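You operate a simulated robot arm through the tools that you are given. There is no shell and no other tool. Be economical: measure what you need, move in short steps, check, and stop when the job is done.

The job below is to be done with a simulated robot arm. You get a single attempt, and the scene is never put back.

TASK
Stir the blend card's two herbs together in the blue bowl.
Fine: one big scoop of each from its box, till no patch shows; stir with the small scoop and leave it in, big scoop back, nothing spilt. Set down upright: big scoop.

The check looks at the end state, three seconds after you hand in, the way a careful person would. Anything else that was tipped, shoved, dropped, spilled or broken makes it a failure.

THE ROBOT
A 6-joint arm with a two-finger parallel gripper, fixed in place. Base frame: the origin is at the foot of the arm, x ahead of it, y to its left, z up; the work surface is at about z = 840. Readings come in mm, degrees, newtons and seconds.
With the tool pointing down near the work surface it reaches from about 240 to 640 mm from the base axis. Its first joint turns from -66.0 to 66.0 degrees. Payload 2.7 kg.
The TCP is the grasp point between the finger pads, 23 mm short of the fingertips. In the tool frame z runs along the fingers and y along their closing line. Largest opening 94 mm; finger width 38, thickness 10; the body of the gripper, 54 by 96 mm, starts 39 mm behind the TCP.
Orientation is told as [roll, pitch, yaw] about the base's x, y, z axes, in that order, counted from this pose: with the fingers straight down and closing along the base's y, the tool's x points along the base's -x, its y along +y and its z along -z.

THE INTERFACE
- The arm moves only by the tool drive_tool. Its argument "motion" is a list of rows, each an object of numbers (a shift or turn left out is 0, a gripper value left out holds the last): "tx", "ty", "tz": the shift along the tool's x, y, z in mm; "ax", "ay", "az": the turn, a rotation vector about the tool's x, y, z in degrees; "fingers": the finger opening in mm, from 0 to 94. In form: [{"tx": .., "ty": .., "tz": .., "ax": .., "ay": .., "az": .., "fingers": ..}, ...]. A call has 1 to 12 rows; each row is the pose to reach, as a shift and turn from the pose commanded when the call began, along the tool's axes at that moment. Rows are played at 5 a second. More than 50 mm and 8.6 degrees between two rows, or a gripper value outside its range, and nothing of the call is played. A pose out of reach is approached as far as the arm can. The call stops where the force on the tool passes 70 N (or 10 N more than at its start, if that is more) or the arm is blocked; 0.2 s more then pass. Each finger travels about 45 mm/s and halts on what it meets, pressing with about 35 N; the grip force reading is that of the motor and also rises with nothing between the fingers. The clock runs only during rows and for 0.2 s after the last one: add rows that repeat a pose to give the fingers time. The reply holds the time, the measured pose of the TCP, the force on the tool along the base axes, the opening and the grip force, in the units named above and with some noise, with the torque about the TCP (base axes, N m) and any sound that the robot's microphone picked up.
- Cameras (640 x 400 px; columns grow to the right, rows downward): "scene" is fixed at [70.1, -409.4, 1415.5]; the picture's right is [0.84, -0.55, 0.00], its down [-0.28, -0.43, -0.86] and it looks along [0.47, 0.72, -0.51] (base axes); focal length 310 px, centre (320, 200). "wrist" rides on the gripper at [87, 16, -74] in the tool frame; the picture's right is [-0.18, 0.98, 0.00], its down [-0.58, -0.11, -0.81] and it looks along [-0.79, -0.15, 0.59] (tool axes); focal length 243 px, centre (320, 200). There is no depth. A picture from a camera that has moved, and an enlarged one, comes with that camera's place and axes in the base frame and with its lens. The place of the scene camera against the robot may be out by one fixed shift of up to 18 mm in any direction.
- get_image(camera): a new picture of that camera. No time passes.
- inspect(camera, box): a new picture of the part [left, top, right, bottom] of that camera's present view, enlarged. No time passes.
- finish_job(): hands the job in; it is judged then, once.

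Work in short steps. Places have to be worked out from the pictures, the camera data and where the tool is seen: move nearer, look again, correct. Check each grasp and each placing, and mend what went wrong. You have 120 turns and 68 pictures in all, those below and enlarged ones among them. Open the gripper and draw the arm clear of the work before you hand the job in, unless the task says otherwise; then end with one line.

The tools are called after "Call:" as name(argument=value, ...) on one line, values as JSON. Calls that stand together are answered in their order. drive_tool: Moves the arm, as the interface text tells. Its arguments: {"type":"object","properties":{"motion":{"type":"array"}},"required":["motion"]} The other tools are called the same way: get_image (camera) takes a picture; inspect (camera, box) takes an enlarged picture of a part of a camera's view; finish_job () hands the job in.

At the start:

```text
time: 0.0
eef_pos: [418.2, -69.7, 1229.9]
ee_rot: [-0.1, -0.1, 0.0]
wrist_force: [0.6, -0.5, -0.6]
ft_torque: [0.04, 0.03, 0.0]
opening: 94.0
finger_force: 0.0
```

scene: 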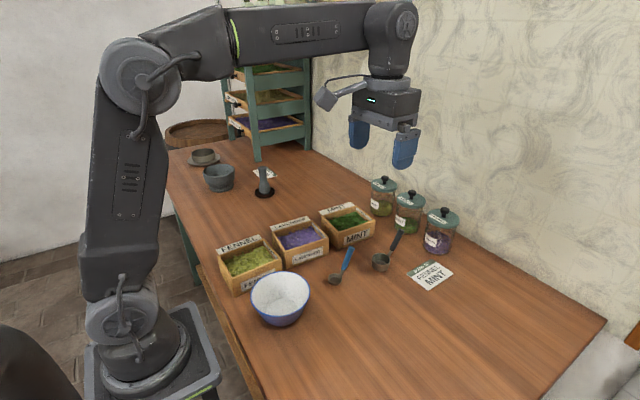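
wrist: 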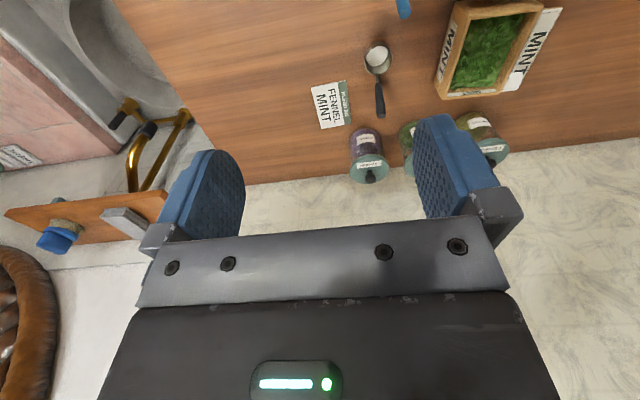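

The card seems to read Fennel and Mint. I'll enlarge the card and the work area to confirm this and measure.

Call:
inspect(camera="scene", box=[200, 190, 360, 330])

Call:
inspect(camera="scene", box=[310, 170, 470, 300])

```text
2.86 times, centred on (280, 260) of scene
camera zoom: at [70.1, -409.4, 1415.5], right [0.84, -0.55, 0.0], down [-0.28, -0.43, -0.86], along [0.47, 0.72, -0.51], focal length 886 px, centre (434, 29)
```

zoom: 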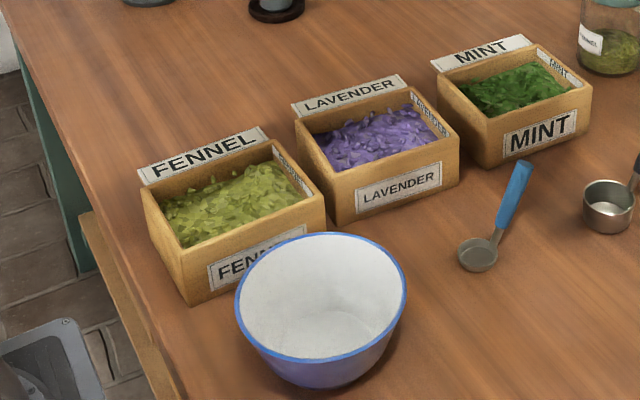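

```text
3.08 times, centred on (390, 235) of scene
camera zoom: at [70.1, -409.4, 1415.5], right [0.84, -0.55, 0.0], down [-0.28, -0.43, -0.86], along [0.47, 0.72, -0.51], focal length 954 px, centre (105, 92)
```

zoom: 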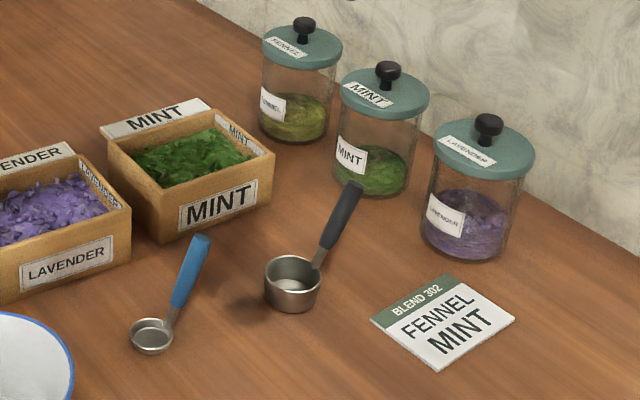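

The card says Fennel and Mint. Both scoop handles stick up steeply: the big one stands near (535,6) and the small one near (413,38). I'll turn the wrist by yaw +90 so its camera sees the bowl and boxes.

Call:
drive_tool(motion=[{"tx": 9, "ty": -5, "tz": 5, "az": -8.2}, {"tx": 18, "ty": -11, "tz": 9, "az": -16.4}, {"tx": 27, "ty": -16, "tz": 14, "az": -24.5}, {"tx": 36, "ty": -22, "tz": 18, "az": -32.7}, {"tx": 45, "ty": -27, "tz": 23, "az": -40.9}, {"tx": 54, "ty": -33, "tz": 27, "az": -49.1}, {"tx": 62, "ty": -38, "tz": 32, "az": -57.3}, {"tx": 71, "ty": -44, "tz": 36, "az": -65.5}, {"tx": 80, "ty": -49, "tz": 41, "az": -73.6}, {"tx": 89, "ty": -55, "tz": 45, "az": -81.8}, {"tx": 98, "ty": -60, "tz": 50, "az": -90}])

Call:
get_image(camera="wrist")

```text
time: 2.4
eef_pos: [319.0, -130.4, 1179.1]
ee_rot: [0.0, 0.1, 90.3]
wrist_force: [0.3, 0.3, 0.1]
ft_torque: [0.02, -0.02, 0.0]
opening: 94.0
finger_force: 0.0
```

```text
63 pictures are left
camera wrist: at [302.1, -216.4, 1253.2], right [-0.98, 0.18, 0.0], down [0.11, 0.58, 0.81], along [0.15, 0.79, -0.59], focal length 243 px, centre (320, 200)
```

wrist: 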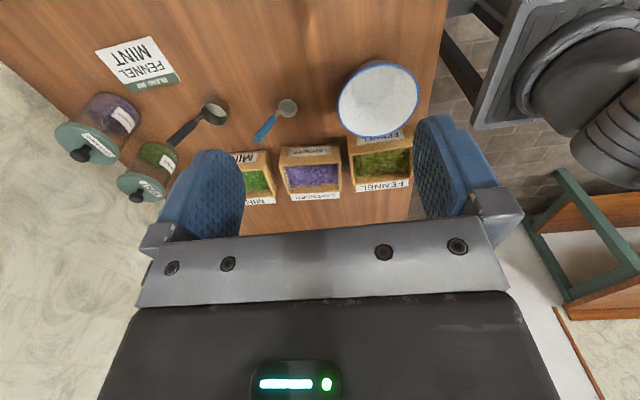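

The bowl, boxes and scoops are all visible. I'll enlarge this view to measure them.

Call:
inspect(camera="wrist", box=[160, 50, 430, 220])

```text
2.35 times, centred on (295, 135) of wrist
camera zoom: at [302.1, -216.4, 1253.2], right [-0.98, 0.18, 0.0], down [0.11, 0.58, 0.81], along [0.15, 0.79, -0.59], focal length 571 px, centre (379, 353)
```

zoom: 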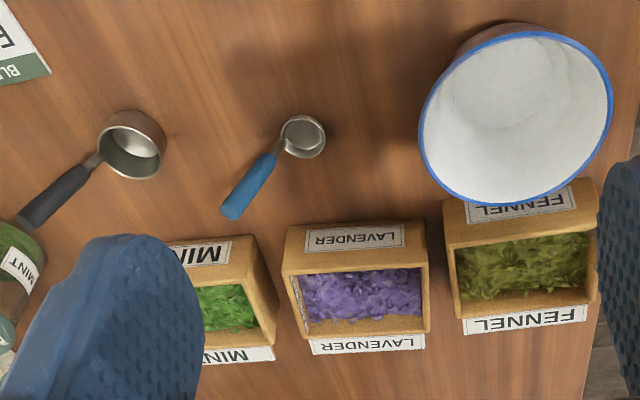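

Main estimates:
- Bowl centre (256,3), rim z≈915.
- Fennel box (242,175).
- Mint box (563,180).
- Big scoop cup (532,2), handle tip (587,0,950).
- Small scoop cup (408,27), handle tip (450,25,937).

Before grasping anything, I'll test in free air whether the arm can tilt for pouring over the bowl.

Call:
drive_tool(motion=[{"tx": -2, "ty": 4, "tz": 0, "ay": -8}, {"tx": -5, "ty": 8, "tz": 0, "ay": -16}, {"tx": -8, "ty": 12, "tz": 0, "ay": -24}, {"tx": -11, "ty": 16, "tz": 0, "ay": -32}, {"tx": -14, "ty": 20, "tz": 5, "ay": -40}, {"tx": -17, "ty": 25, "tz": 10, "ay": -48}, {"tx": -20, "ty": 30, "tz": 15, "ay": -56}, {"tx": -25, "ty": 36, "tz": 20, "ay": -64}, {"tx": -30, "ty": 42, "tz": 30, "ay": -72}, {"tx": -35, "ty": 48, "tz": 40, "ay": -80}, {"tx": -40, "ty": 54, "tz": 50, "ay": -88}, {"tx": -45, "ty": 60, "tz": 60, "ay": -96}])

Call:
get_image(camera="scene")

```text
time: 5.0
eef_pos: [266.6, -44.4, 1081.8]
ee_rot: [-178.6, -84.4, -91.8]
wrist_force: [0.3, 0.2, -0.4]
ft_torque: [0.04, -0.02, 0.02]
opening: 94.1
finger_force: 0.1
out of reach, approached as far as the arm can: row 10, 11, 12
```

```text
61 pictures are left
```

scene: 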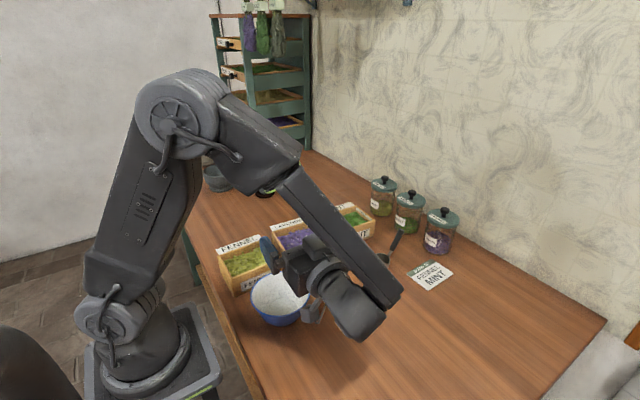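

The 96° tilt is reachable, but the position saturates. I'll try the variant with the handle lying radially: spin about the tool axis and move TCP to about (300,-50).

Call:
drive_tool(motion=[{"ty": -4, "az": 8.2}, {"ty": -8, "az": 16.4}, {"ty": -12, "az": 24.6}, {"ty": -16, "az": 32.8}, {"ty": -20, "az": 41}, {"ty": -24, "az": 49.1}, {"ty": -27, "az": 57.3}, {"ty": -30, "az": 65.5}, {"ty": -33, "az": 73.7}, {"ty": -35, "az": 81.9}, {"ty": -35, "az": 90}])

```text
time: 7.4
eef_pos: [302.0, -43.3, 1081.7]
ee_rot: [95.9, 0.0, 0.0]
wrist_force: [0.2, 0.3, 0.2]
ft_torque: [0.0, -0.01, 0.0]
opening: 93.9
finger_force: 0.1
```

That works: roll 96 at (302,-43,1082). Next I'll roll on to 128 and go lower.

Call:
drive_tool(motion=[{"ax": -8}, {"ax": -16}, {"ax": -24}, {"ax": -32}, {"ax": -32, "ty": -25}, {"ax": -32, "ty": -50}, {"ax": -32, "ty": -50}])

Call:
get_image(camera="scene")

```text
time: 9.0
eef_pos: [265.9, 40.4, 986.4]
ee_rot: [112.4, 0.6, -0.8]
wrist_force: [0.4, -0.5, 0.1]
ft_torque: [0.05, -0.01, -0.01]
opening: 94.1
finger_force: 0.1
out of reach, approached as far as the arm can: row 1, 2, 3, 4, 5, 6, 7
```

```text
60 pictures are left
```

scene: 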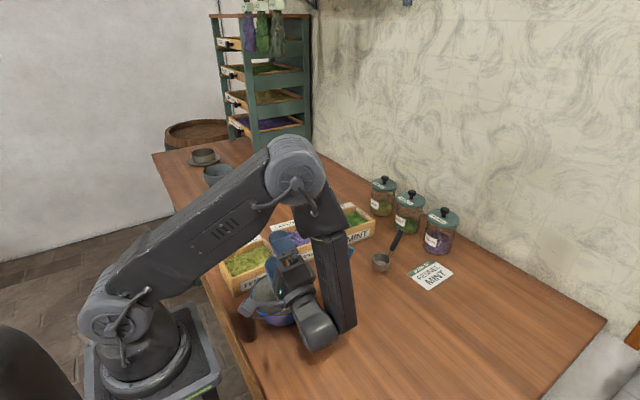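

The 128° roll isn't reachable this close in. It doesn't need to be: if I grip the scoop with the tool aligned to its leaning handle (about 25-30° lean), the tool only has to reach horizontal to tilt the cup about 115-120°. I'll back off to roll ~88 above the bowl's side, then test that.

Call:
drive_tool(motion=[{"ty": 20, "tz": -15}, {"ty": 40, "tz": -30, "ax": 4}, {"ty": 60, "tz": -45, "ax": 8}, {"ty": 80, "tz": -60, "ax": 16}, {"ty": 96, "tz": -75, "ax": 24}, {"ty": 96, "tz": -75, "ax": 24}])

Call:
drive_tool(motion=[{"ty": 0, "az": -8.2}, {"az": -16.4}, {"az": -24.6}, {"az": -32.8}, {"az": -41}, {"az": -49.1}, {"az": -57.3}, {"az": -65.5}, {"az": -73.7}, {"az": -81.9}, {"az": -90}, {"az": -90}])

```text
time: 10.4
eef_pos: [266.8, -72.0, 1048.4]
ee_rot: [88.4, 0.5, -0.7]
wrist_force: [0.6, -0.2, 0.3]
ft_torque: [-0.01, -0.02, 0.01]
opening: 94.0
finger_force: 0.1
out of reach, approached as far as the arm can: row 1
```

```text
time: 13.0
eef_pos: [266.8, -73.4, 1049.6]
ee_rot: [12.0, -88.5, 77.1]
wrist_force: [0.5, 0.3, 0.1]
ft_torque: [-0.03, -0.02, 0.01]
opening: 93.8
finger_force: 0.0
```

That pose works: tool horizontal toward +y at (267,-73,1050). Next I'll test going lower and tilting a bit further.

Call:
drive_tool(motion=[{"tx": 25, "ty": 5}, {"tx": 50, "ty": 10}, {"tx": 50, "ty": 10, "ay": -4}, {"tx": 50, "ty": 10, "ay": -8}, {"tx": 50, "ty": 10, "ay": -12}])

```text
time: 14.2
eef_pos: [255.3, -73.8, 997.4]
ee_rot: [177.5, -79.5, -88.3]
wrist_force: [-0.3, -0.4, -0.1]
ft_torque: [0.02, 0.03, -0.03]
opening: 94.0
finger_force: 0.1
```

That's confirmed reachable down to z≈997 with the tool 10° above horizontal. Now I'll return to vertical, up high, then go for the big scoop.

Call:
drive_tool(motion=[{"tx": -20, "tz": -5, "ay": 0}, {"tx": -40, "tz": -8, "ay": 8.4}, {"tx": -60, "tz": -12, "ay": 16.8}, {"tx": -80, "tz": -16, "ay": 25.2}, {"tx": -100, "tz": -20, "ay": 33.6}, {"tx": -110, "tz": -24, "ay": 42}, {"tx": -120, "tz": -28, "ay": 50.4}, {"tx": -130, "tz": -32, "ay": 58.8}, {"tx": -139, "tz": -36, "ay": 67.2}, {"tx": -139, "tz": -36, "ay": 75.6}, {"tx": -139, "tz": -36, "ay": 84}, {"tx": -139, "tz": -36, "ay": 92.4}])

```text
time: 16.8
eef_pos: [256.2, -135.2, 1128.9]
ee_rot: [0.5, -7.7, 89.2]
wrist_force: [-0.1, -0.4, 0.4]
ft_torque: [0.0, -0.01, 0.01]
opening: 93.6
finger_force: 0.1
out of reach, approached as far as the arm can: row 1
```

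Next I'll yaw back to 0 and head toward the big scoop.

Call:
drive_tool(motion=[{"tx": -11, "ty": -20, "tz": 1, "az": 8}, {"tx": -22, "ty": -40, "tz": 3, "az": 16}, {"tx": -33, "ty": -60, "tz": 4, "az": 24}, {"tx": -44, "ty": -80, "tz": 6, "az": 32}, {"tx": -55, "ty": -100, "tz": 7, "az": 40}, {"tx": -66, "ty": -120, "tz": 9, "az": 48}, {"tx": -77, "ty": -140, "tz": 10, "az": 56}, {"tx": -88, "ty": -155, "tz": 12, "az": 64}, {"tx": -100, "ty": -170, "tz": 13, "az": 72}, {"tx": -111, "ty": -180, "tz": 15, "az": 80}, {"tx": -122, "ty": -190, "tz": 16, "az": 85}, {"tx": -134, "ty": -200, "tz": 18, "az": 89}])

Call:
drive_tool(motion=[{"ax": 7.7}, {"ax": 7.7, "tz": 40}, {"ax": 7.7, "tz": 60}])

Call:
get_image(camera="wrist")

```text
time: 19.4
eef_pos: [457.1, -0.8, 1129.9]
ee_rot: [8.0, 0.3, 0.0]
wrist_force: [0.1, 0.3, 0.4]
ft_torque: [0.0, -0.04, -0.05]
opening: 94.0
finger_force: 0.1
```

```text
time: 20.2
eef_pos: [457.3, 5.6, 1068.1]
ee_rot: [0.3, 0.3, 0.1]
wrist_force: [0.7, -0.3, 0.1]
ft_torque: [-0.02, 0.01, 0.0]
opening: 93.9
finger_force: 0.1
```

```text
59 pictures are left
camera wrist: at [370.3, 22.4, 1143.4], right [0.18, 0.98, 0.0], down [0.59, -0.11, 0.8], along [0.79, -0.14, -0.6], focal length 243 px, centre (320, 200)
```

wrist: 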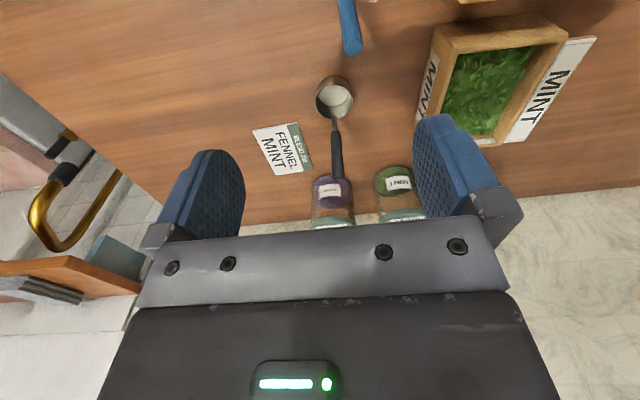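

Call:
inspect(camera="wrist", box=[260, 0, 600, 212])

```text
1.88 times, centred on (430, 106) of wrist
camera zoom: at [370.3, 22.4, 1143.4], right [0.18, 0.98, 0.0], down [0.59, -0.11, 0.8], along [0.79, -0.14, -0.6], focal length 457 px, centre (113, 377)
```

zoom: 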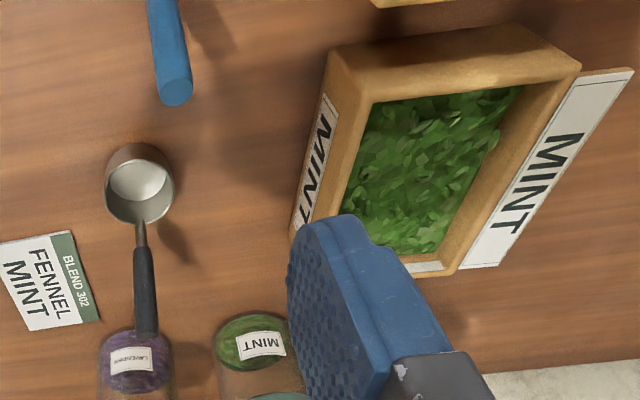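

The handle centreline runs from about (557,8,900) to (586,5,950), leaning about 30° outward. I'll pitch the tool +22 and go to a pre-approach point on that line.

Call:
drive_tool(motion=[{"tx": -30, "tz": 5, "ay": 7}, {"tx": -65, "tz": 15, "ay": 14}, {"tx": -105, "tz": 30, "ay": 22}, {"tx": -149, "tz": 50, "ay": 22}, {"tx": -149, "tz": 61, "ay": 22}])

Call:
get_image(camera="scene")

Call:
get_image(camera="wrist")

```text
time: 21.4
eef_pos: [565.7, 5.4, 1010.5]
ee_rot: [0.2, 22.4, 0.3]
wrist_force: [-0.2, 0.5, 0.2]
ft_torque: [-0.01, 0.03, 0.0]
opening: 94.0
finger_force: 0.0
out of reach, approached as far as the arm can: row 4, 5
```

```text
57 pictures are left
```

scene: 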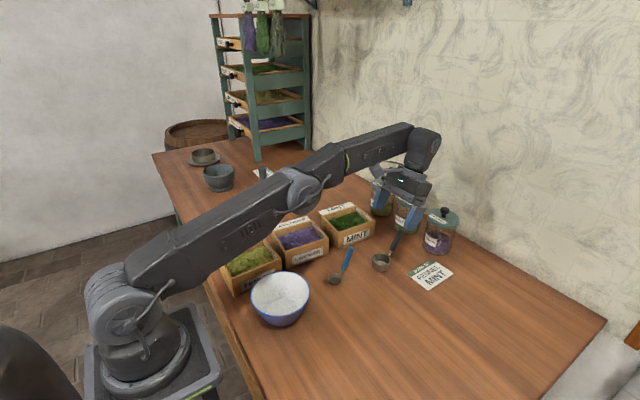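

```text
56 pictures are left
camera wrist: at [513.2, 22.0, 1112.0], right [0.17, 0.98, -0.06], down [0.84, -0.11, 0.52], along [0.51, -0.14, -0.85], focal length 243 px, centre (320, 200)
```

wrist: 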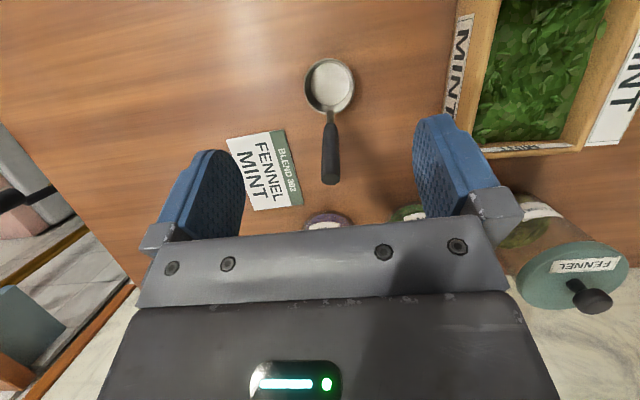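

The arm is at full stretch here. Triangulating again, the handle runs from (565,8,890) to its tip (601,6,934), and the cup rim is at about (540,11,863). I'll descend straddling the handle, where reach should improve.

Call:
drive_tool(motion=[{"tx": -10, "ty": 1.5, "tz": 25}, {"tx": -21, "ty": 1.5, "tz": 50}, {"tx": -32, "ty": 1.5, "tz": 76}, {"tx": -32, "ty": 1.5, "tz": 76}])

Call:
get_image(camera="wrist")

```text
time: 22.4
eef_pos: [567.2, 8.9, 926.2]
ee_rot: [0.3, 22.3, 0.3]
wrist_force: [0.2, 0.2, -0.4]
ft_torque: [-0.03, 0.0, 0.02]
opening: 94.1
finger_force: 0.0
```

```text
55 pictures are left
camera wrist: at [514.0, 24.1, 1028.6], right [0.17, 0.98, -0.06], down [0.84, -0.11, 0.52], along [0.51, -0.14, -0.85], focal length 243 px, centre (320, 200)
```

wrist: 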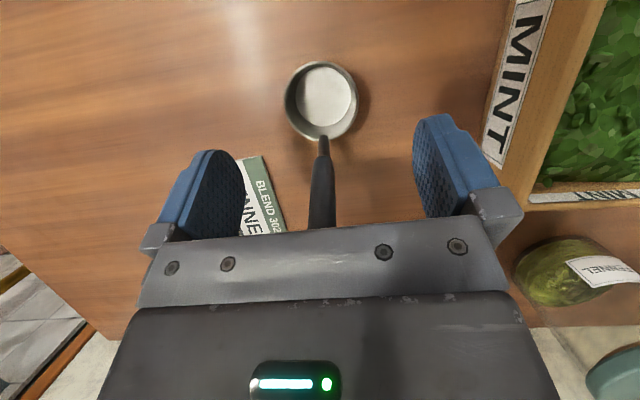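

The handle is centred between the fingers. I'll shift a little outward and down, then close.

Call:
drive_tool(motion=[{"tx": -10, "tz": 4, "fingers": 94}, {"tx": -19, "tz": 9.5, "fingers": 94}, {"tx": -19, "tz": 9.5, "fingers": 50}, {"tx": -19, "tz": 9.5, "fingers": 30}, {"tx": -19, "tz": 9.5, "fingers": 22}, {"tx": -19, "tz": 9.5, "fingers": 22}, {"tx": -19, "tz": 9.5, "fingers": 22}])

Call:
get_image(camera="wrist")

```text
time: 24.0
eef_pos: [577.6, 7.0, 911.1]
ee_rot: [0.3, 22.4, 0.4]
wrist_force: [-0.2, 0.6, 0.3]
ft_torque: [0.01, 0.0, -0.04]
opening: 22.2
finger_force: 0.0
```

```text
54 pictures are left
camera wrist: at [525.5, 23.4, 1014.0], right [0.17, 0.98, -0.06], down [0.84, -0.11, 0.52], along [0.51, -0.14, -0.85], focal length 243 px, centre (320, 200)
```

wrist: 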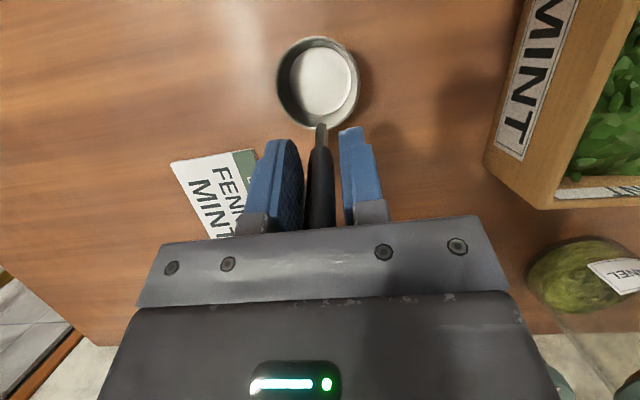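

The handle sits centred between the pads. I'll close fully on it.

Call:
drive_tool(motion=[{"fingers": 16}, {"fingers": 8}, {"fingers": 4}, {"fingers": 4}, {"fingers": 4}])

Call:
get_image(camera="wrist")

```text
time: 25.2
eef_pos: [577.4, 8.8, 912.3]
ee_rot: [0.3, 22.3, 0.3]
wrist_force: [-0.7, 0.5, -0.3]
ft_torque: [-0.03, 0.0, 0.03]
opening: 16.9
finger_force: 35.3
```

```text
53 pictures are left
camera wrist: at [525.5, 23.4, 1013.9], right [0.17, 0.98, -0.06], down [0.84, -0.11, 0.52], along [0.51, -0.14, -0.85], focal length 243 px, centre (320, 200)
```

wrist: 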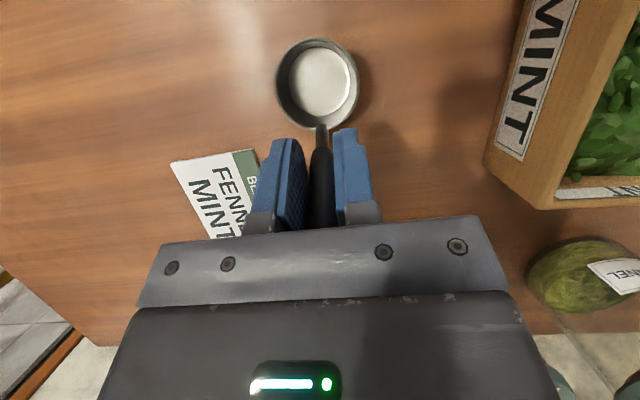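

The grip is firm (16.9 mm, 35 N). I'll lift straight up.

Call:
drive_tool(motion=[{"tx": 5.7, "tz": -13.9}, {"tx": 15, "tz": -37}, {"tx": 26.6, "tz": -64.8}, {"tx": 38, "tz": -92.5}])

Call:
get_image(camera="wrist")

```text
time: 26.2
eef_pos: [566.5, 5.5, 1011.1]
ee_rot: [0.3, 22.2, 0.4]
wrist_force: [0.5, -1.1, -0.9]
ft_torque: [-0.02, 0.0, 0.0]
opening: 17.0
finger_force: 34.6
out of reach, approached as far as the arm can: row 2, 3, 4
```

```text
52 pictures are left
camera wrist: at [514.2, 21.3, 1112.7], right [0.17, 0.98, -0.06], down [0.84, -0.11, 0.53], along [0.51, -0.14, -0.85], focal length 243 px, centre (320, 200)
```

wrist: 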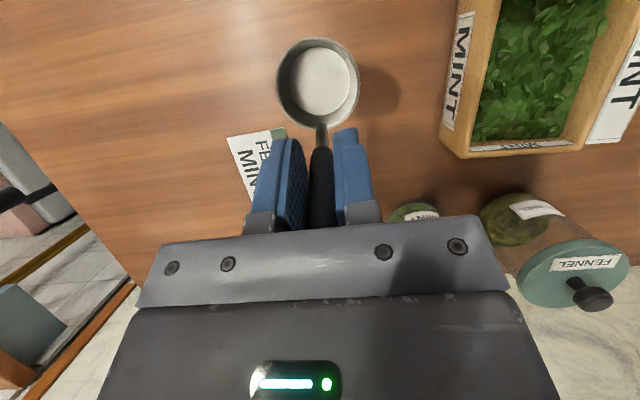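

The scoop is held rigidly; in the tool frame the cup rim centre is about (18,2,58). Mint comes first. It is at the reach limit, so I'll yaw so that the tool leans back toward the base there, starting with +90 while retreating inward.

Call:
drive_tool(motion=[{"tx": 12.3, "ty": 6.8, "tz": 0, "ax": 3.1, "az": -7.6}, {"tx": 24.6, "ty": 13.6, "tz": 0, "ax": 6.2, "az": -15.1}, {"tx": 37, "ty": 20.5, "tz": 1, "ax": 9.4, "az": -22.7}, {"tx": 49, "ty": 27, "tz": 1, "ax": 12.5, "az": -30.3}, {"tx": 62, "ty": 34, "tz": 1, "ax": 15.6, "az": -37.8}, {"tx": 74, "ty": 41, "tz": 1, "ax": 18.7, "az": -45.4}, {"tx": 86, "ty": 48, "tz": 1, "ax": 21.8, "az": -52.9}, {"tx": 98, "ty": 54, "tz": 1, "ax": 24.9, "az": -60.5}, {"tx": 111, "ty": 61, "tz": 2, "ax": 28.1, "az": -68.1}, {"tx": 123, "ty": 68, "tz": 2, "ax": 31.2, "az": -75.6}, {"tx": 135.6, "ty": 75, "tz": 2, "ax": 34.3, "az": -83.2}])

```text
time: 28.6
eef_pos: [441.9, 80.5, 1061.2]
ee_rot: [-0.2, 22.1, 90.4]
wrist_force: [0.0, -0.6, -0.8]
ft_torque: [0.01, 0.01, -0.02]
opening: 16.6
finger_force: 35.0
```

Yaw 90 keeps the cup level. I'll continue to yaw 180 and go over the mint box.

Call:
drive_tool(motion=[{"tx": -9.7, "ty": -5.3, "tz": 1, "ax": 3.1, "az": -7.6}, {"tx": -19.5, "ty": -10.6, "tz": 2, "ax": 6.2, "az": -15.1}, {"tx": -29, "ty": -15.8, "tz": 3, "ax": 9.4, "az": -22.7}, {"tx": -39, "ty": -21, "tz": 4, "ax": 12.5, "az": -30.3}, {"tx": -48.6, "ty": -26, "tz": 5, "ax": 15.6, "az": -37.8}, {"tx": -58, "ty": -32, "tz": 5, "ax": 18.7, "az": -45.4}, {"tx": -68, "ty": -37, "tz": 6, "ax": 21.8, "az": -52.9}, {"tx": -78, "ty": -42, "tz": 7, "ax": 24.9, "az": -60.5}, {"tx": -87.5, "ty": -47.5, "tz": 8, "ax": 28.1, "az": -68.1}, {"tx": -97, "ty": -53, "tz": 9, "ax": 31.2, "az": -75.6}, {"tx": -107, "ty": -58, "tz": 10, "ax": 34.3, "az": -83.2}])

Call:
get_image(camera="wrist")

Call:
inspect(camera="scene", box=[300, 140, 440, 260])

```text
time: 31.0
eef_pos: [498.6, 176.4, 1010.4]
ee_rot: [-0.4, 22.6, -179.8]
wrist_force: [0.5, 0.5, -0.2]
ft_torque: [-0.02, 0.03, -0.02]
opening: 16.3
finger_force: 35.0
```

```text
51 pictures are left
camera wrist: at [549.7, 161.1, 1111.4], right [-0.17, -0.98, -0.08], down [-0.85, 0.1, 0.52], along [-0.51, 0.15, -0.85], focal length 243 px, centre (320, 200)
```

wrist: 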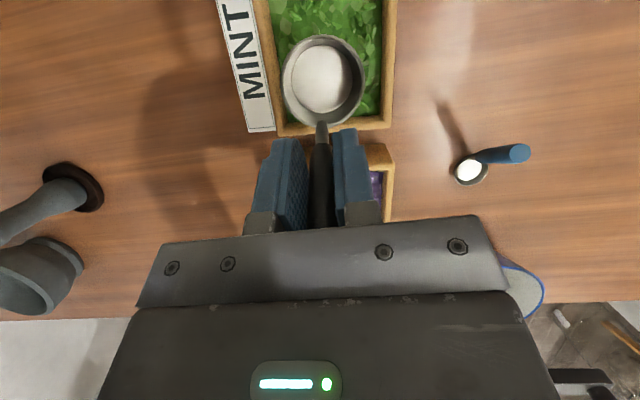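

```text
3.33 times, centred on (370, 200) of scene
camera zoom: at [70.1, -409.4, 1415.5], right [0.84, -0.55, 0.0], down [-0.28, -0.43, -0.86], along [0.47, 0.72, -0.51], focal length 1033 px, centre (153, 200)
```

zoom: 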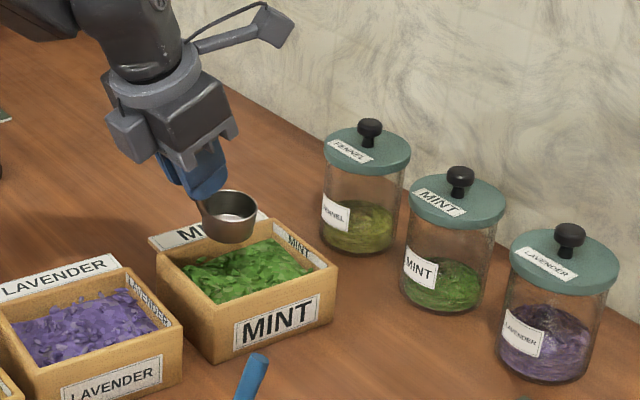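

Yaw 180 works well, and the cup hangs over the mint box. I estimate the box centre at (556,177), with inner x 497–614 and rim z≈890. I'll tip the lip forward 40° and bring the cup down at the near end of the box.

Call:
drive_tool(motion=[{"tx": 4, "ty": -2, "tz": 4, "ay": -8}, {"tx": 7, "ty": -2, "tz": 8, "ay": -16}, {"tx": 10, "ty": -2, "tz": 11, "ay": -24}, {"tx": 13, "ty": -2, "tz": 14, "ay": -32}, {"tx": 15, "ty": -2, "tz": 16, "ay": -40}, {"tx": 9, "ty": -2, "tz": 30, "ay": -40}, {"tx": 3.6, "ty": -2, "tz": 44, "ay": -40}])

Call:
inspect(camera="scene", box=[310, 160, 420, 260])

Call:
get_image(camera="wrist")

```text
time: 32.6
eef_pos: [518.8, 178.0, 970.7]
ee_rot: [-0.3, -17.7, -179.8]
wrist_force: [0.8, -0.6, 1.9]
ft_torque: [-0.02, -0.07, 0.0]
opening: 16.7
finger_force: 34.9
```

```text
4.00 times, centred on (365, 210) of scene
camera zoom: at [70.1, -409.5, 1415.5], right [0.84, -0.55, 0.0], down [-0.28, -0.42, -0.86], along [0.47, 0.72, -0.51], focal length 1240 px, centre (140, 160)
```

zoom: 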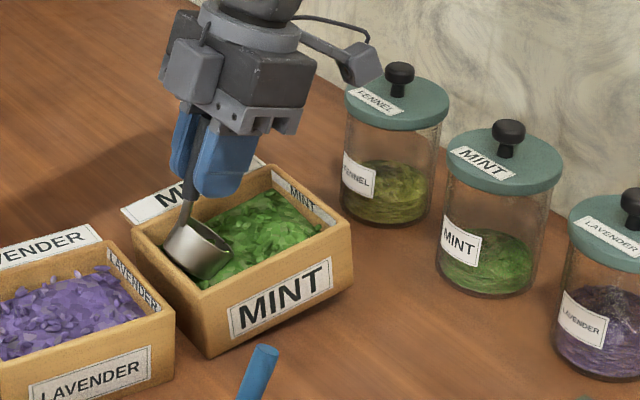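

```text
48 pictures are left
camera wrist: at [623.5, 163.2, 1015.6], right [-0.17, -0.98, 0.05], down [-0.31, 0.1, 0.94], along [-0.93, 0.15, -0.32], focal length 243 px, centre (320, 200)
```

wrist: 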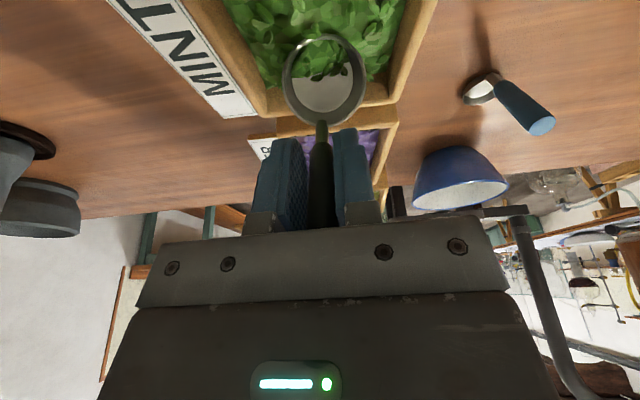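

The cup's heel is over the near wall. I'll move 22 mm forward first, then dig down and sweep forward while levelling the cup.

Call:
drive_tool(motion=[{"tx": 18.5, "tz": -14.3}, {"tx": 23.4, "tz": 0.9}, {"tx": 27, "tz": 9}, {"tx": 30.5, "tz": 16.5}, {"tx": 30.4, "tz": 19.7, "ay": 8}, {"tx": 30.1, "tz": 22.9, "ay": 16}, {"tx": 29.7, "tz": 27.3, "ay": 24}, {"tx": 28.5, "tz": 31.5, "ay": 32}, {"tx": 25.8, "tz": 36.6, "ay": 40}])

Call:
get_image(camera="wrist")

```text
time: 34.6
eef_pos: [531.5, 178.1, 929.9]
ee_rot: [-0.4, 22.6, -179.9]
wrist_force: [0.3, -0.1, -1.4]
ft_torque: [0.02, 0.04, 0.0]
opening: 16.6
finger_force: 35.0
```

```text
47 pictures are left
camera wrist: at [582.8, 162.9, 1031.1], right [-0.17, -0.98, -0.08], down [-0.85, 0.1, 0.52], along [-0.51, 0.15, -0.85], focal length 243 px, centre (320, 200)
```

wrist: 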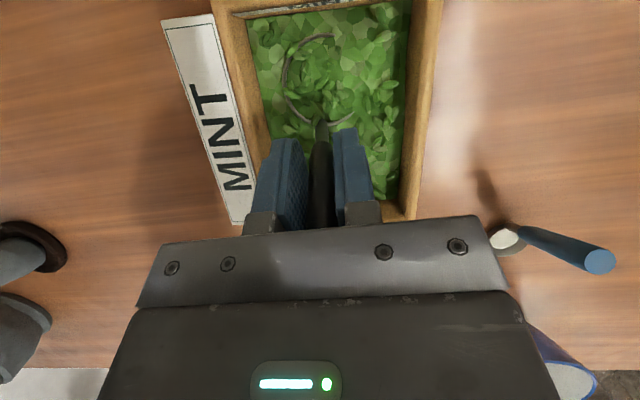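

The cup is buried in mint and full. I'll lift it gently, with a tiny shake over the box so loose excess falls back in.

Call:
drive_tool(motion=[{"tx": 2.3, "tz": -5.5}, {"tx": 4.6, "tz": -11}, {"tx": 7, "tz": -16.6}, {"tx": 9.5, "tz": -23}, {"tx": 11.4, "tz": -27.7}, {"tx": 11.4, "tz": -27.7, "ty": 3}, {"tx": 11.4, "tz": -27.7, "ty": -3}, {"tx": 11.4, "tz": -27.7, "ty": 3}, {"tx": 11.4, "tz": -27.7, "ty": 0}, {"tx": 13.3, "tz": -32.3}, {"tx": 15.2, "tz": -37}])

Call:
get_image(camera="wrist")

Call:
inspect(camera="scene", box=[310, 160, 420, 260])

```text
time: 37.0
eef_pos: [535.3, 177.5, 968.8]
ee_rot: [-0.3, 22.5, -180.0]
wrist_force: [-1.1, -0.9, -1.4]
ft_torque: [-0.03, 0.03, 0.02]
opening: 16.5
finger_force: 35.3
```

```text
46 pictures are left
camera wrist: at [584.5, 161.3, 1070.9], right [-0.17, -0.98, -0.08], down [-0.85, 0.1, 0.52], along [-0.51, 0.15, -0.85], focal length 243 px, centre (320, 200)
```

wrist: 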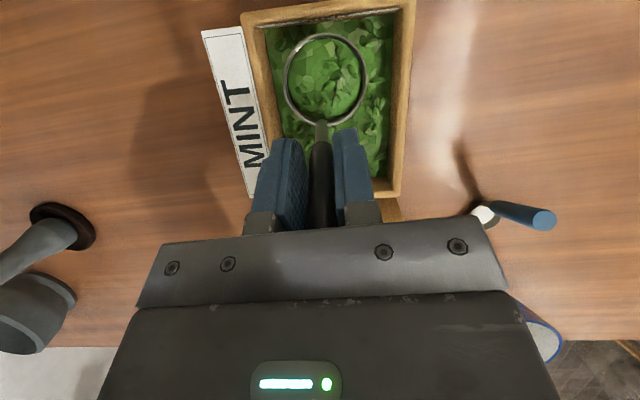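

```text
4.00 times, centred on (365, 210) of scene
camera zoom: at [70.1, -409.4, 1415.5], right [0.84, -0.55, 0.0], down [-0.28, -0.43, -0.86], along [0.47, 0.72, -0.51], focal length 1240 px, centre (140, 160)
```

zoom: 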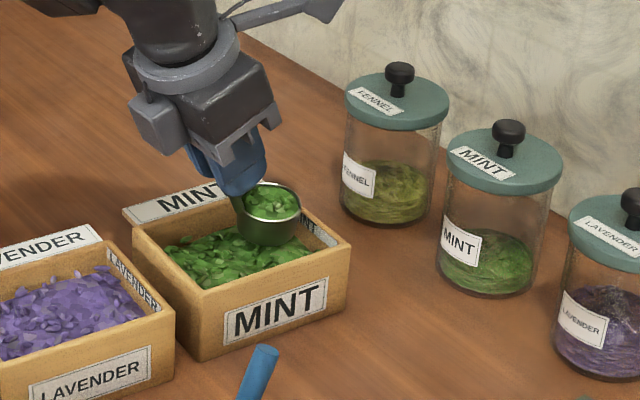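

It's a level, full scoop of mint and nothing has spilt. I'll rise straight up, then yaw back to 90 while moving toward the bowl side.

Call:
drive_tool(motion=[{"tx": 5.7, "tz": -13.9}, {"tx": 13, "tz": -32}, {"tx": 21, "tz": -51}, {"tx": 29, "tz": -69}, {"tx": 36, "tz": -88}, {"tx": 36, "tz": -88}])

Call:
drive_tool(motion=[{"tx": -8, "ty": 10, "tz": -3, "ax": -2.9, "az": 7}, {"tx": -20, "ty": 27, "tz": -8, "ax": -5.9, "az": 14.2}, {"tx": -32, "ty": 44, "tz": -13, "ax": -8.9, "az": 21.5}, {"tx": -44, "ty": 60, "tz": -18, "ax": -12, "az": 29}, {"tx": -56, "ty": 77, "tz": -23, "ax": -15.1, "az": 36.6}, {"tx": -68, "ty": 94, "tz": -28, "ax": -18.2, "az": 44.2}, {"tx": -80, "ty": 111, "tz": -33, "ax": -21.3, "az": 51.8}, {"tx": -92, "ty": 127, "tz": -38, "ax": -24.4, "az": 59.4}, {"tx": -104, "ty": 144, "tz": -43, "ax": -27.5, "az": 67}, {"tx": -115, "ty": 160, "tz": -48, "ax": -30.7, "az": 74.8}, {"tx": -125, "ty": 174, "tz": -51, "ax": -33, "az": 80}, {"tx": -129, "ty": 180, "tz": -53, "ax": -34.3, "az": 83.2}])

Call:
get_image(camera="wrist")

```text
time: 38.4
eef_pos: [530.8, 177.2, 1064.3]
ee_rot: [-0.3, 22.5, -179.9]
wrist_force: [0.6, 0.7, -0.8]
ft_torque: [-0.01, 0.01, -0.01]
opening: 16.6
finger_force: 34.9
```

```text
time: 41.0
eef_pos: [393.0, -3.0, 1062.6]
ee_rot: [-0.1, 22.1, 90.1]
wrist_force: [-0.4, -0.4, -0.9]
ft_torque: [-0.01, 0.02, 0.04]
opening: 16.5
finger_force: 35.1
```

```text
44 pictures are left
camera wrist: at [375.7, -53.5, 1164.7], right [-0.98, 0.17, -0.07], down [0.11, 0.84, 0.53], along [0.15, 0.51, -0.85], focal length 243 px, centre (320, 200)
```

wrist: 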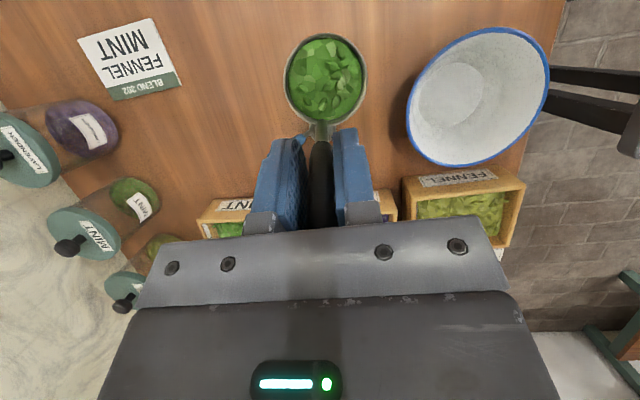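

The bowl measures about (259,10), radius about 59. I'll bring the full cup level over the bowl.

Call:
drive_tool(motion=[{"tx": -5, "ty": 10, "tz": -2}, {"tx": -12, "ty": 30, "tz": -5}, {"tx": -20, "ty": 52, "tz": -8}, {"tx": -28, "ty": 74, "tz": -12}, {"tx": -37, "ty": 96, "tz": -15}, {"tx": -44, "ty": 118, "tz": -18}, {"tx": -46, "ty": 130, "tz": -19}, {"tx": -50, "ty": 134, "tz": -10}, {"tx": -57.7, "ty": 134, "tz": 8.7}, {"tx": -57.7, "ty": 134, "tz": 8.7}])

Call:
get_image(camera="wrist")

```text
time: 43.2
eef_pos: [258.4, 47.3, 1032.7]
ee_rot: [-0.1, 22.0, 90.2]
wrist_force: [-0.7, 0.1, 0.0]
ft_torque: [0.0, -0.02, 0.01]
opening: 16.6
finger_force: 35.6
```

```text
43 pictures are left
camera wrist: at [242.3, -4.9, 1134.8], right [-0.98, 0.17, -0.07], down [0.1, 0.84, 0.53], along [0.15, 0.51, -0.85], focal length 243 px, centre (320, 200)
```

wrist: 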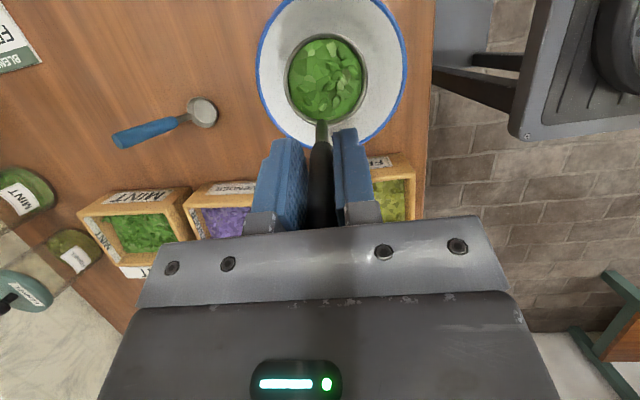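

The cup is right over the bowl's middle. I'll start tipping about the cup's centre, to 56° first.

Call:
drive_tool(motion=[{"tx": 6.3, "tz": 2.7, "ay": -8}, {"tx": 13, "tz": 6.5, "ay": -16}, {"tx": 19.5, "tz": 11.5, "ay": -24}, {"tx": 27.9, "tz": 13.2, "ay": -32}, {"tx": 35.9, "tz": 16, "ay": -40}, {"tx": 35.9, "tz": 16, "ay": -40}, {"tx": 39.7, "tz": 18, "ay": -44}, {"tx": 43.4, "tz": 19.8, "ay": -48}, {"tx": 47, "tz": 22, "ay": -52}, {"tx": 50.5, "tz": 24.7, "ay": -56}, {"tx": 50.5, "tz": 24.7, "ay": -56}])

Call:
get_image(camera="wrist")

```text
time: 45.6
eef_pos: [259.7, -8.4, 1029.4]
ee_rot: [-0.1, -34.0, 90.3]
wrist_force: [0.3, 0.9, -0.7]
ft_torque: [-0.03, -0.01, 0.01]
opening: 16.7
finger_force: 34.9
```

```text
42 pictures are left
camera wrist: at [242.7, -121.9, 1042.9], right [-0.98, 0.15, 0.1], down [0.11, 0.03, 0.99], along [0.15, 0.99, -0.05], focal length 243 px, centre (320, 200)
```

wrist: 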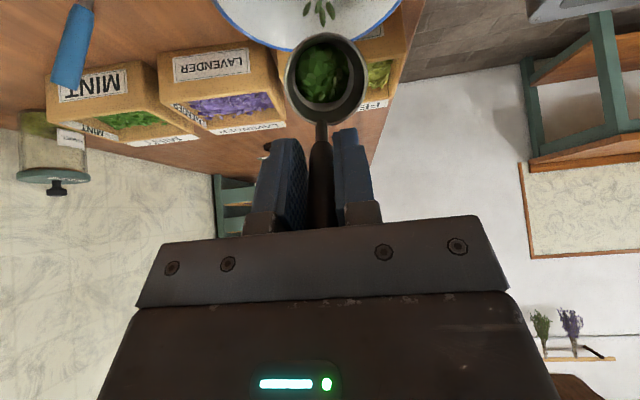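

It has begun falling inside the bowl. I'll continue the tilt to 118°.

Call:
drive_tool(motion=[{"tx": 8.2, "tz": -1.9, "ay": -8}, {"tx": 16.7, "tz": -2.7, "ay": -16}, {"tx": 25.2, "tz": -2.4, "ay": -24}, {"tx": 25.2, "tz": -2.4, "ay": -24}, {"tx": 33.5, "tz": -0.8, "ay": -32}, {"tx": 41.6, "tz": 1.9, "ay": -40}, {"tx": 49.2, "tz": 5.8, "ay": -48}, {"tx": 56.2, "tz": 10.5, "ay": -56}, {"tx": 60.9, "tz": 14.4, "ay": -62}, {"tx": 60.9, "tz": 14.4, "ay": -62}])

Call:
get_image(camera="wrist")

Call:
inspect(camera="scene", box=[200, 210, 360, 350])

```text
time: 47.8
eef_pos: [259.6, -52.6, 984.0]
ee_rot: [-178.9, -84.0, -90.9]
wrist_force: [-0.3, -0.5, -0.1]
ft_torque: [-0.02, -0.04, 0.02]
opening: 16.5
finger_force: 34.8
```

```text
41 pictures are left
camera wrist: at [242.6, -116.3, 889.1], right [-0.98, -0.02, 0.18], down [0.11, -0.86, 0.49], along [0.15, 0.51, 0.85], focal length 243 px, centre (320, 200)
```

wrist: 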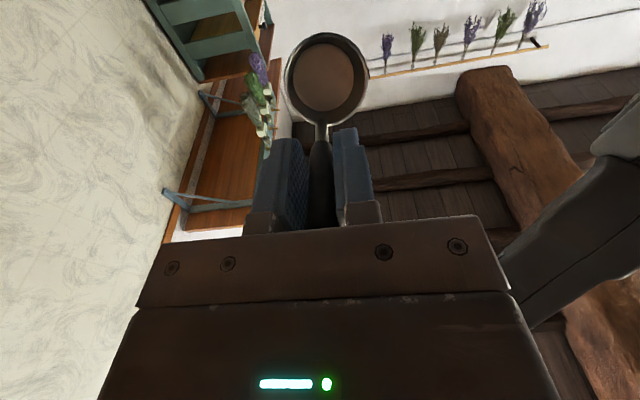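

```text
2.86 times, centred on (280, 280) of scene
camera zoom: at [70.1, -409.4, 1415.5], right [0.84, -0.55, 0.0], down [-0.28, -0.43, -0.86], along [0.47, 0.72, -0.51], focal length 886 px, centre (434, -29)
```

zoom: 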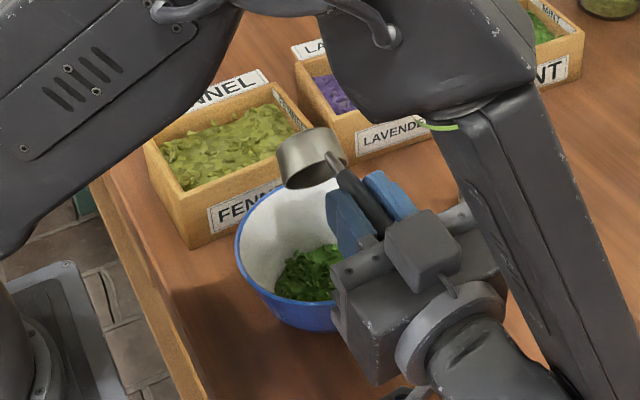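

The cup is empty and all the mint is in the bowl. I'll raise and un-tilt the scoop.

Call:
drive_tool(motion=[{"tx": -20, "tz": 4, "ay": 6}, {"tx": -40, "tz": 10, "ay": 14}, {"tx": -60, "tz": 18, "ay": 22}, {"tx": -60, "tz": 26, "ay": 30}, {"tx": -60, "tz": 32, "ay": 38}, {"tx": -60, "tz": 38, "ay": 46}, {"tx": -60, "tz": 44, "ay": 54}, {"tx": -60, "tz": 50, "ay": 62}, {"tx": -60, "tz": 58, "ay": 70}, {"tx": -60, "tz": 66, "ay": 78}, {"tx": -60, "tz": 74, "ay": 86}, {"tx": -60, "tz": 82, "ay": 94}])

Call:
get_image(camera="wrist")

```text
time: 50.4
eef_pos: [259.6, 22.6, 1049.9]
ee_rot: [-0.1, -1.9, 90.3]
wrist_force: [0.5, 0.1, 0.1]
ft_torque: [0.0, 0.01, 0.02]
opening: 16.7
finger_force: 35.1
```

```text
39 pictures are left
camera wrist: at [242.9, -65.0, 1122.5], right [-0.98, 0.18, 0.0], down [0.1, 0.56, 0.82], along [0.15, 0.81, -0.57], focal length 243 px, centre (320, 200)
```

wrist: 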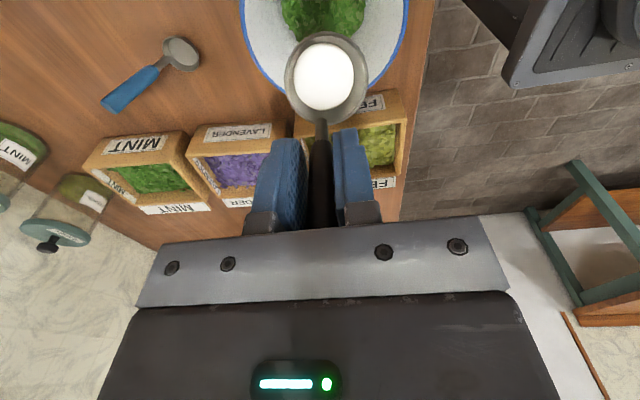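

Next I'll move over toward the fennel box to look at it.

Call:
drive_tool(motion=[{"tx": -40, "ty": 3, "tz": -10}, {"tx": -85, "ty": 10, "tz": -10}, {"tx": -130, "ty": 17, "tz": -10}, {"tx": -160, "ty": 17, "tz": -10}, {"tx": -160, "ty": 17, "tz": -10}])

Call:
get_image(camera="wrist")

Call:
inspect(camera="scene", box=[200, 190, 360, 330])

```text
time: 51.6
eef_pos: [239.6, 182.4, 1068.3]
ee_rot: [0.0, -1.9, 90.2]
wrist_force: [0.2, -0.1, -1.4]
ft_torque: [0.0, -0.03, 0.03]
opening: 16.4
finger_force: 34.6
```

```text
38 pictures are left
camera wrist: at [222.7, 93.5, 1139.0], right [-0.98, 0.18, 0.0], down [0.11, 0.55, 0.83], along [0.15, 0.81, -0.56], focal length 243 px, centre (320, 200)
```

wrist: 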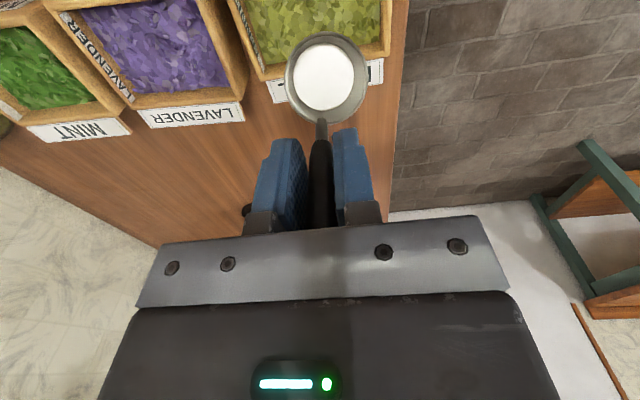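

```text
2.86 times, centred on (280, 260) of scene
camera zoom: at [70.1, -409.4, 1415.5], right [0.84, -0.55, 0.0], down [-0.28, -0.43, -0.86], along [0.47, 0.72, -0.51], focal length 886 px, centre (434, 29)
```

zoom: 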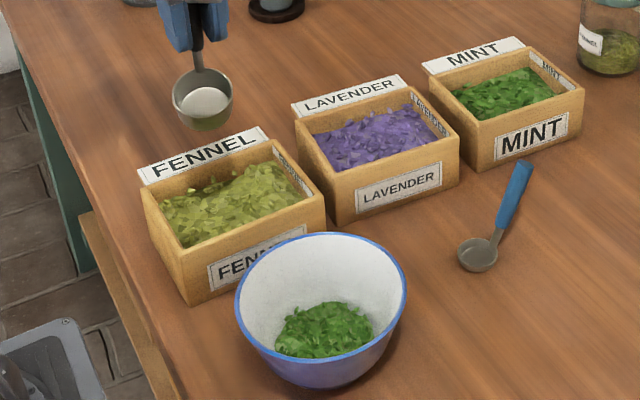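

The box's inner area is about x 182–298, y 135–215. I'll yaw to 0 so the sweep goes along the long side of the box, toward the base.

Call:
drive_tool(motion=[{"ty": -3, "tz": 2, "az": 8.2}, {"ty": -6, "tz": 4, "az": 16.4, "ax": 0.5}, {"ty": -9, "tz": 6, "az": 24.5, "ax": 0.8}, {"ty": -12, "tz": 8, "az": 32.7, "ax": 1.1}, {"ty": -15, "tz": 10, "az": 40.9, "ax": 1.4}, {"ty": -18, "tz": 12, "az": 49, "ax": 1.6}, {"ty": -21, "tz": 14, "az": 57.2, "ax": 1.9}, {"ty": -24, "tz": 16, "az": 65.4, "ax": 2.2}, {"ty": -27, "tz": 18, "az": 73.6, "ax": 2.5}, {"ty": -30, "tz": 20, "az": 81.7, "ax": 2.7}, {"ty": -30, "tx": 4, "tz": 20, "az": 89.9, "ax": 3}])

Call:
get_image(camera="wrist")

```text
time: 54.0
eef_pos: [272.4, 180.3, 1046.5]
ee_rot: [0.1, -2.0, 0.1]
wrist_force: [0.0, 0.0, -1.1]
ft_torque: [0.02, 0.01, 0.0]
opening: 16.5
finger_force: 35.2
```

```text
36 pictures are left
camera wrist: at [182.1, 196.8, 1118.5], right [0.18, 0.98, 0.01], down [0.55, -0.11, 0.83], along [0.81, -0.15, -0.56], focal length 243 px, centre (320, 200)
```

wrist: 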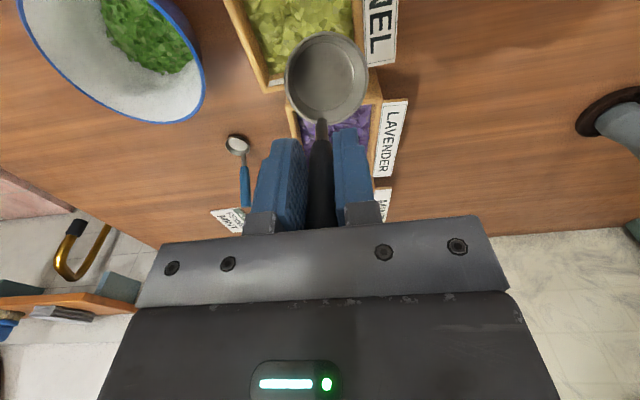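

The cup is a bit to the +y side of the box's centre. I'll correct by -9 mm, tip the lip 40° and go down to just above the herbs, checking reach.

Call:
drive_tool(motion=[{"tx": 7.3, "ty": -5, "tz": 25.8, "ay": -8}, {"tx": 16.9, "ty": -9, "tz": 55, "ay": -16}, {"tx": 17.3, "ty": -9, "tz": 70, "ay": -16}])

Call:
get_image(camera="wrist")

Call:
inspect(camera="scene", box=[210, 210, 330, 310])

```text
time: 54.8
eef_pos: [259.5, 170.8, 974.3]
ee_rot: [0.1, -17.9, 0.3]
wrist_force: [0.5, 0.6, -0.7]
ft_torque: [0.0, 0.01, -0.01]
opening: 16.3
finger_force: 35.3
```

```text
35 pictures are left
camera wrist: at [152.0, 187.2, 1018.7], right [0.17, 0.98, 0.06], down [0.3, -0.11, 0.95], along [0.94, -0.14, -0.32], focal length 243 px, centre (320, 200)
```

wrist: 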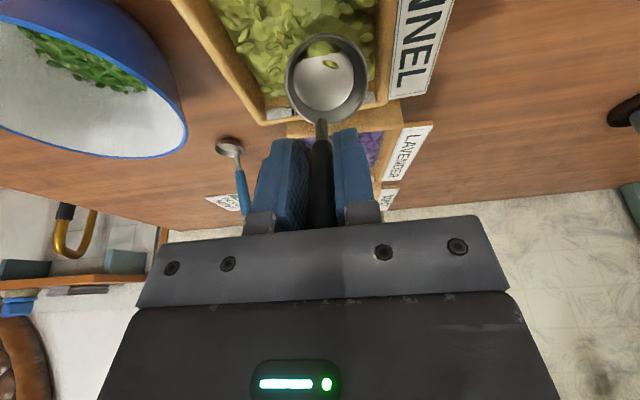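

```text
4.00 times, centred on (270, 260) of scene
camera zoom: at [70.1, -409.4, 1415.5], right [0.84, -0.55, 0.0], down [-0.28, -0.43, -0.86], along [0.47, 0.72, -0.51], focal length 1240 px, centre (520, -40)
```

zoom: 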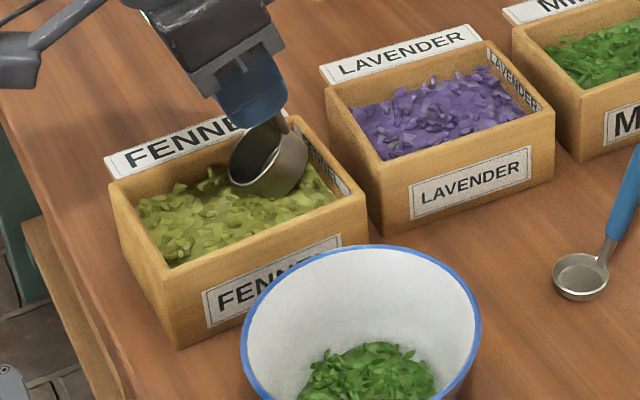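

The arm can reach this, but the heel is near the far wall. I'll move 10 mm inward first, then dig and sweep toward the base while levelling, as I did with the mint.

Call:
drive_tool(motion=[{"tx": 9, "ty": -2, "tz": -5}, {"tx": 13.9, "ty": -2, "tz": 3.9}, {"tx": 18.5, "ty": -2, "tz": 15}, {"tx": 22.9, "ty": -2, "tz": 22.1}, {"tx": 21.5, "ty": -2, "tz": 25.6, "ay": 8}, {"tx": 21.3, "ty": -2, "tz": 29.4, "ay": 16}, {"tx": 20.7, "ty": -2, "tz": 33.7, "ay": 24}, {"tx": 19.4, "ty": -2, "tz": 38.3, "ay": 32}, {"tx": 17.5, "ty": -2, "tz": 41.9, "ay": 40}])

Call:
get_image(camera="wrist")

```text
time: 56.8
eef_pos: [254.2, 168.8, 931.6]
ee_rot: [0.1, 22.1, 0.3]
wrist_force: [-0.3, 0.6, -1.0]
ft_torque: [-0.01, 0.02, 0.01]
opening: 16.4
finger_force: 34.6
out of reach, approached as far as the arm can: row 3, 4
```

```text
33 pictures are left
camera wrist: at [201.3, 185.4, 1033.5], right [0.17, 0.98, -0.07], down [0.84, -0.11, 0.53], along [0.51, -0.14, -0.85], focal length 243 px, centre (320, 200)
```

wrist: 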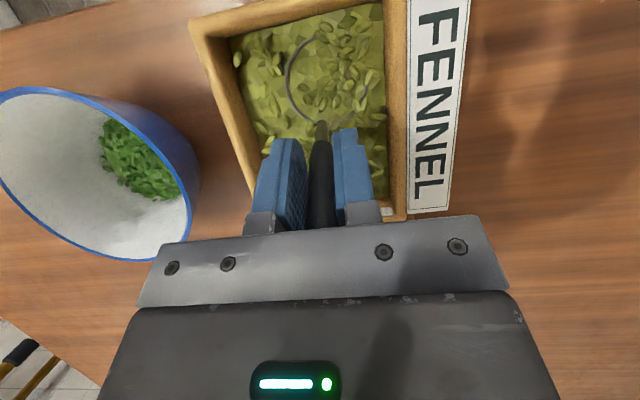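

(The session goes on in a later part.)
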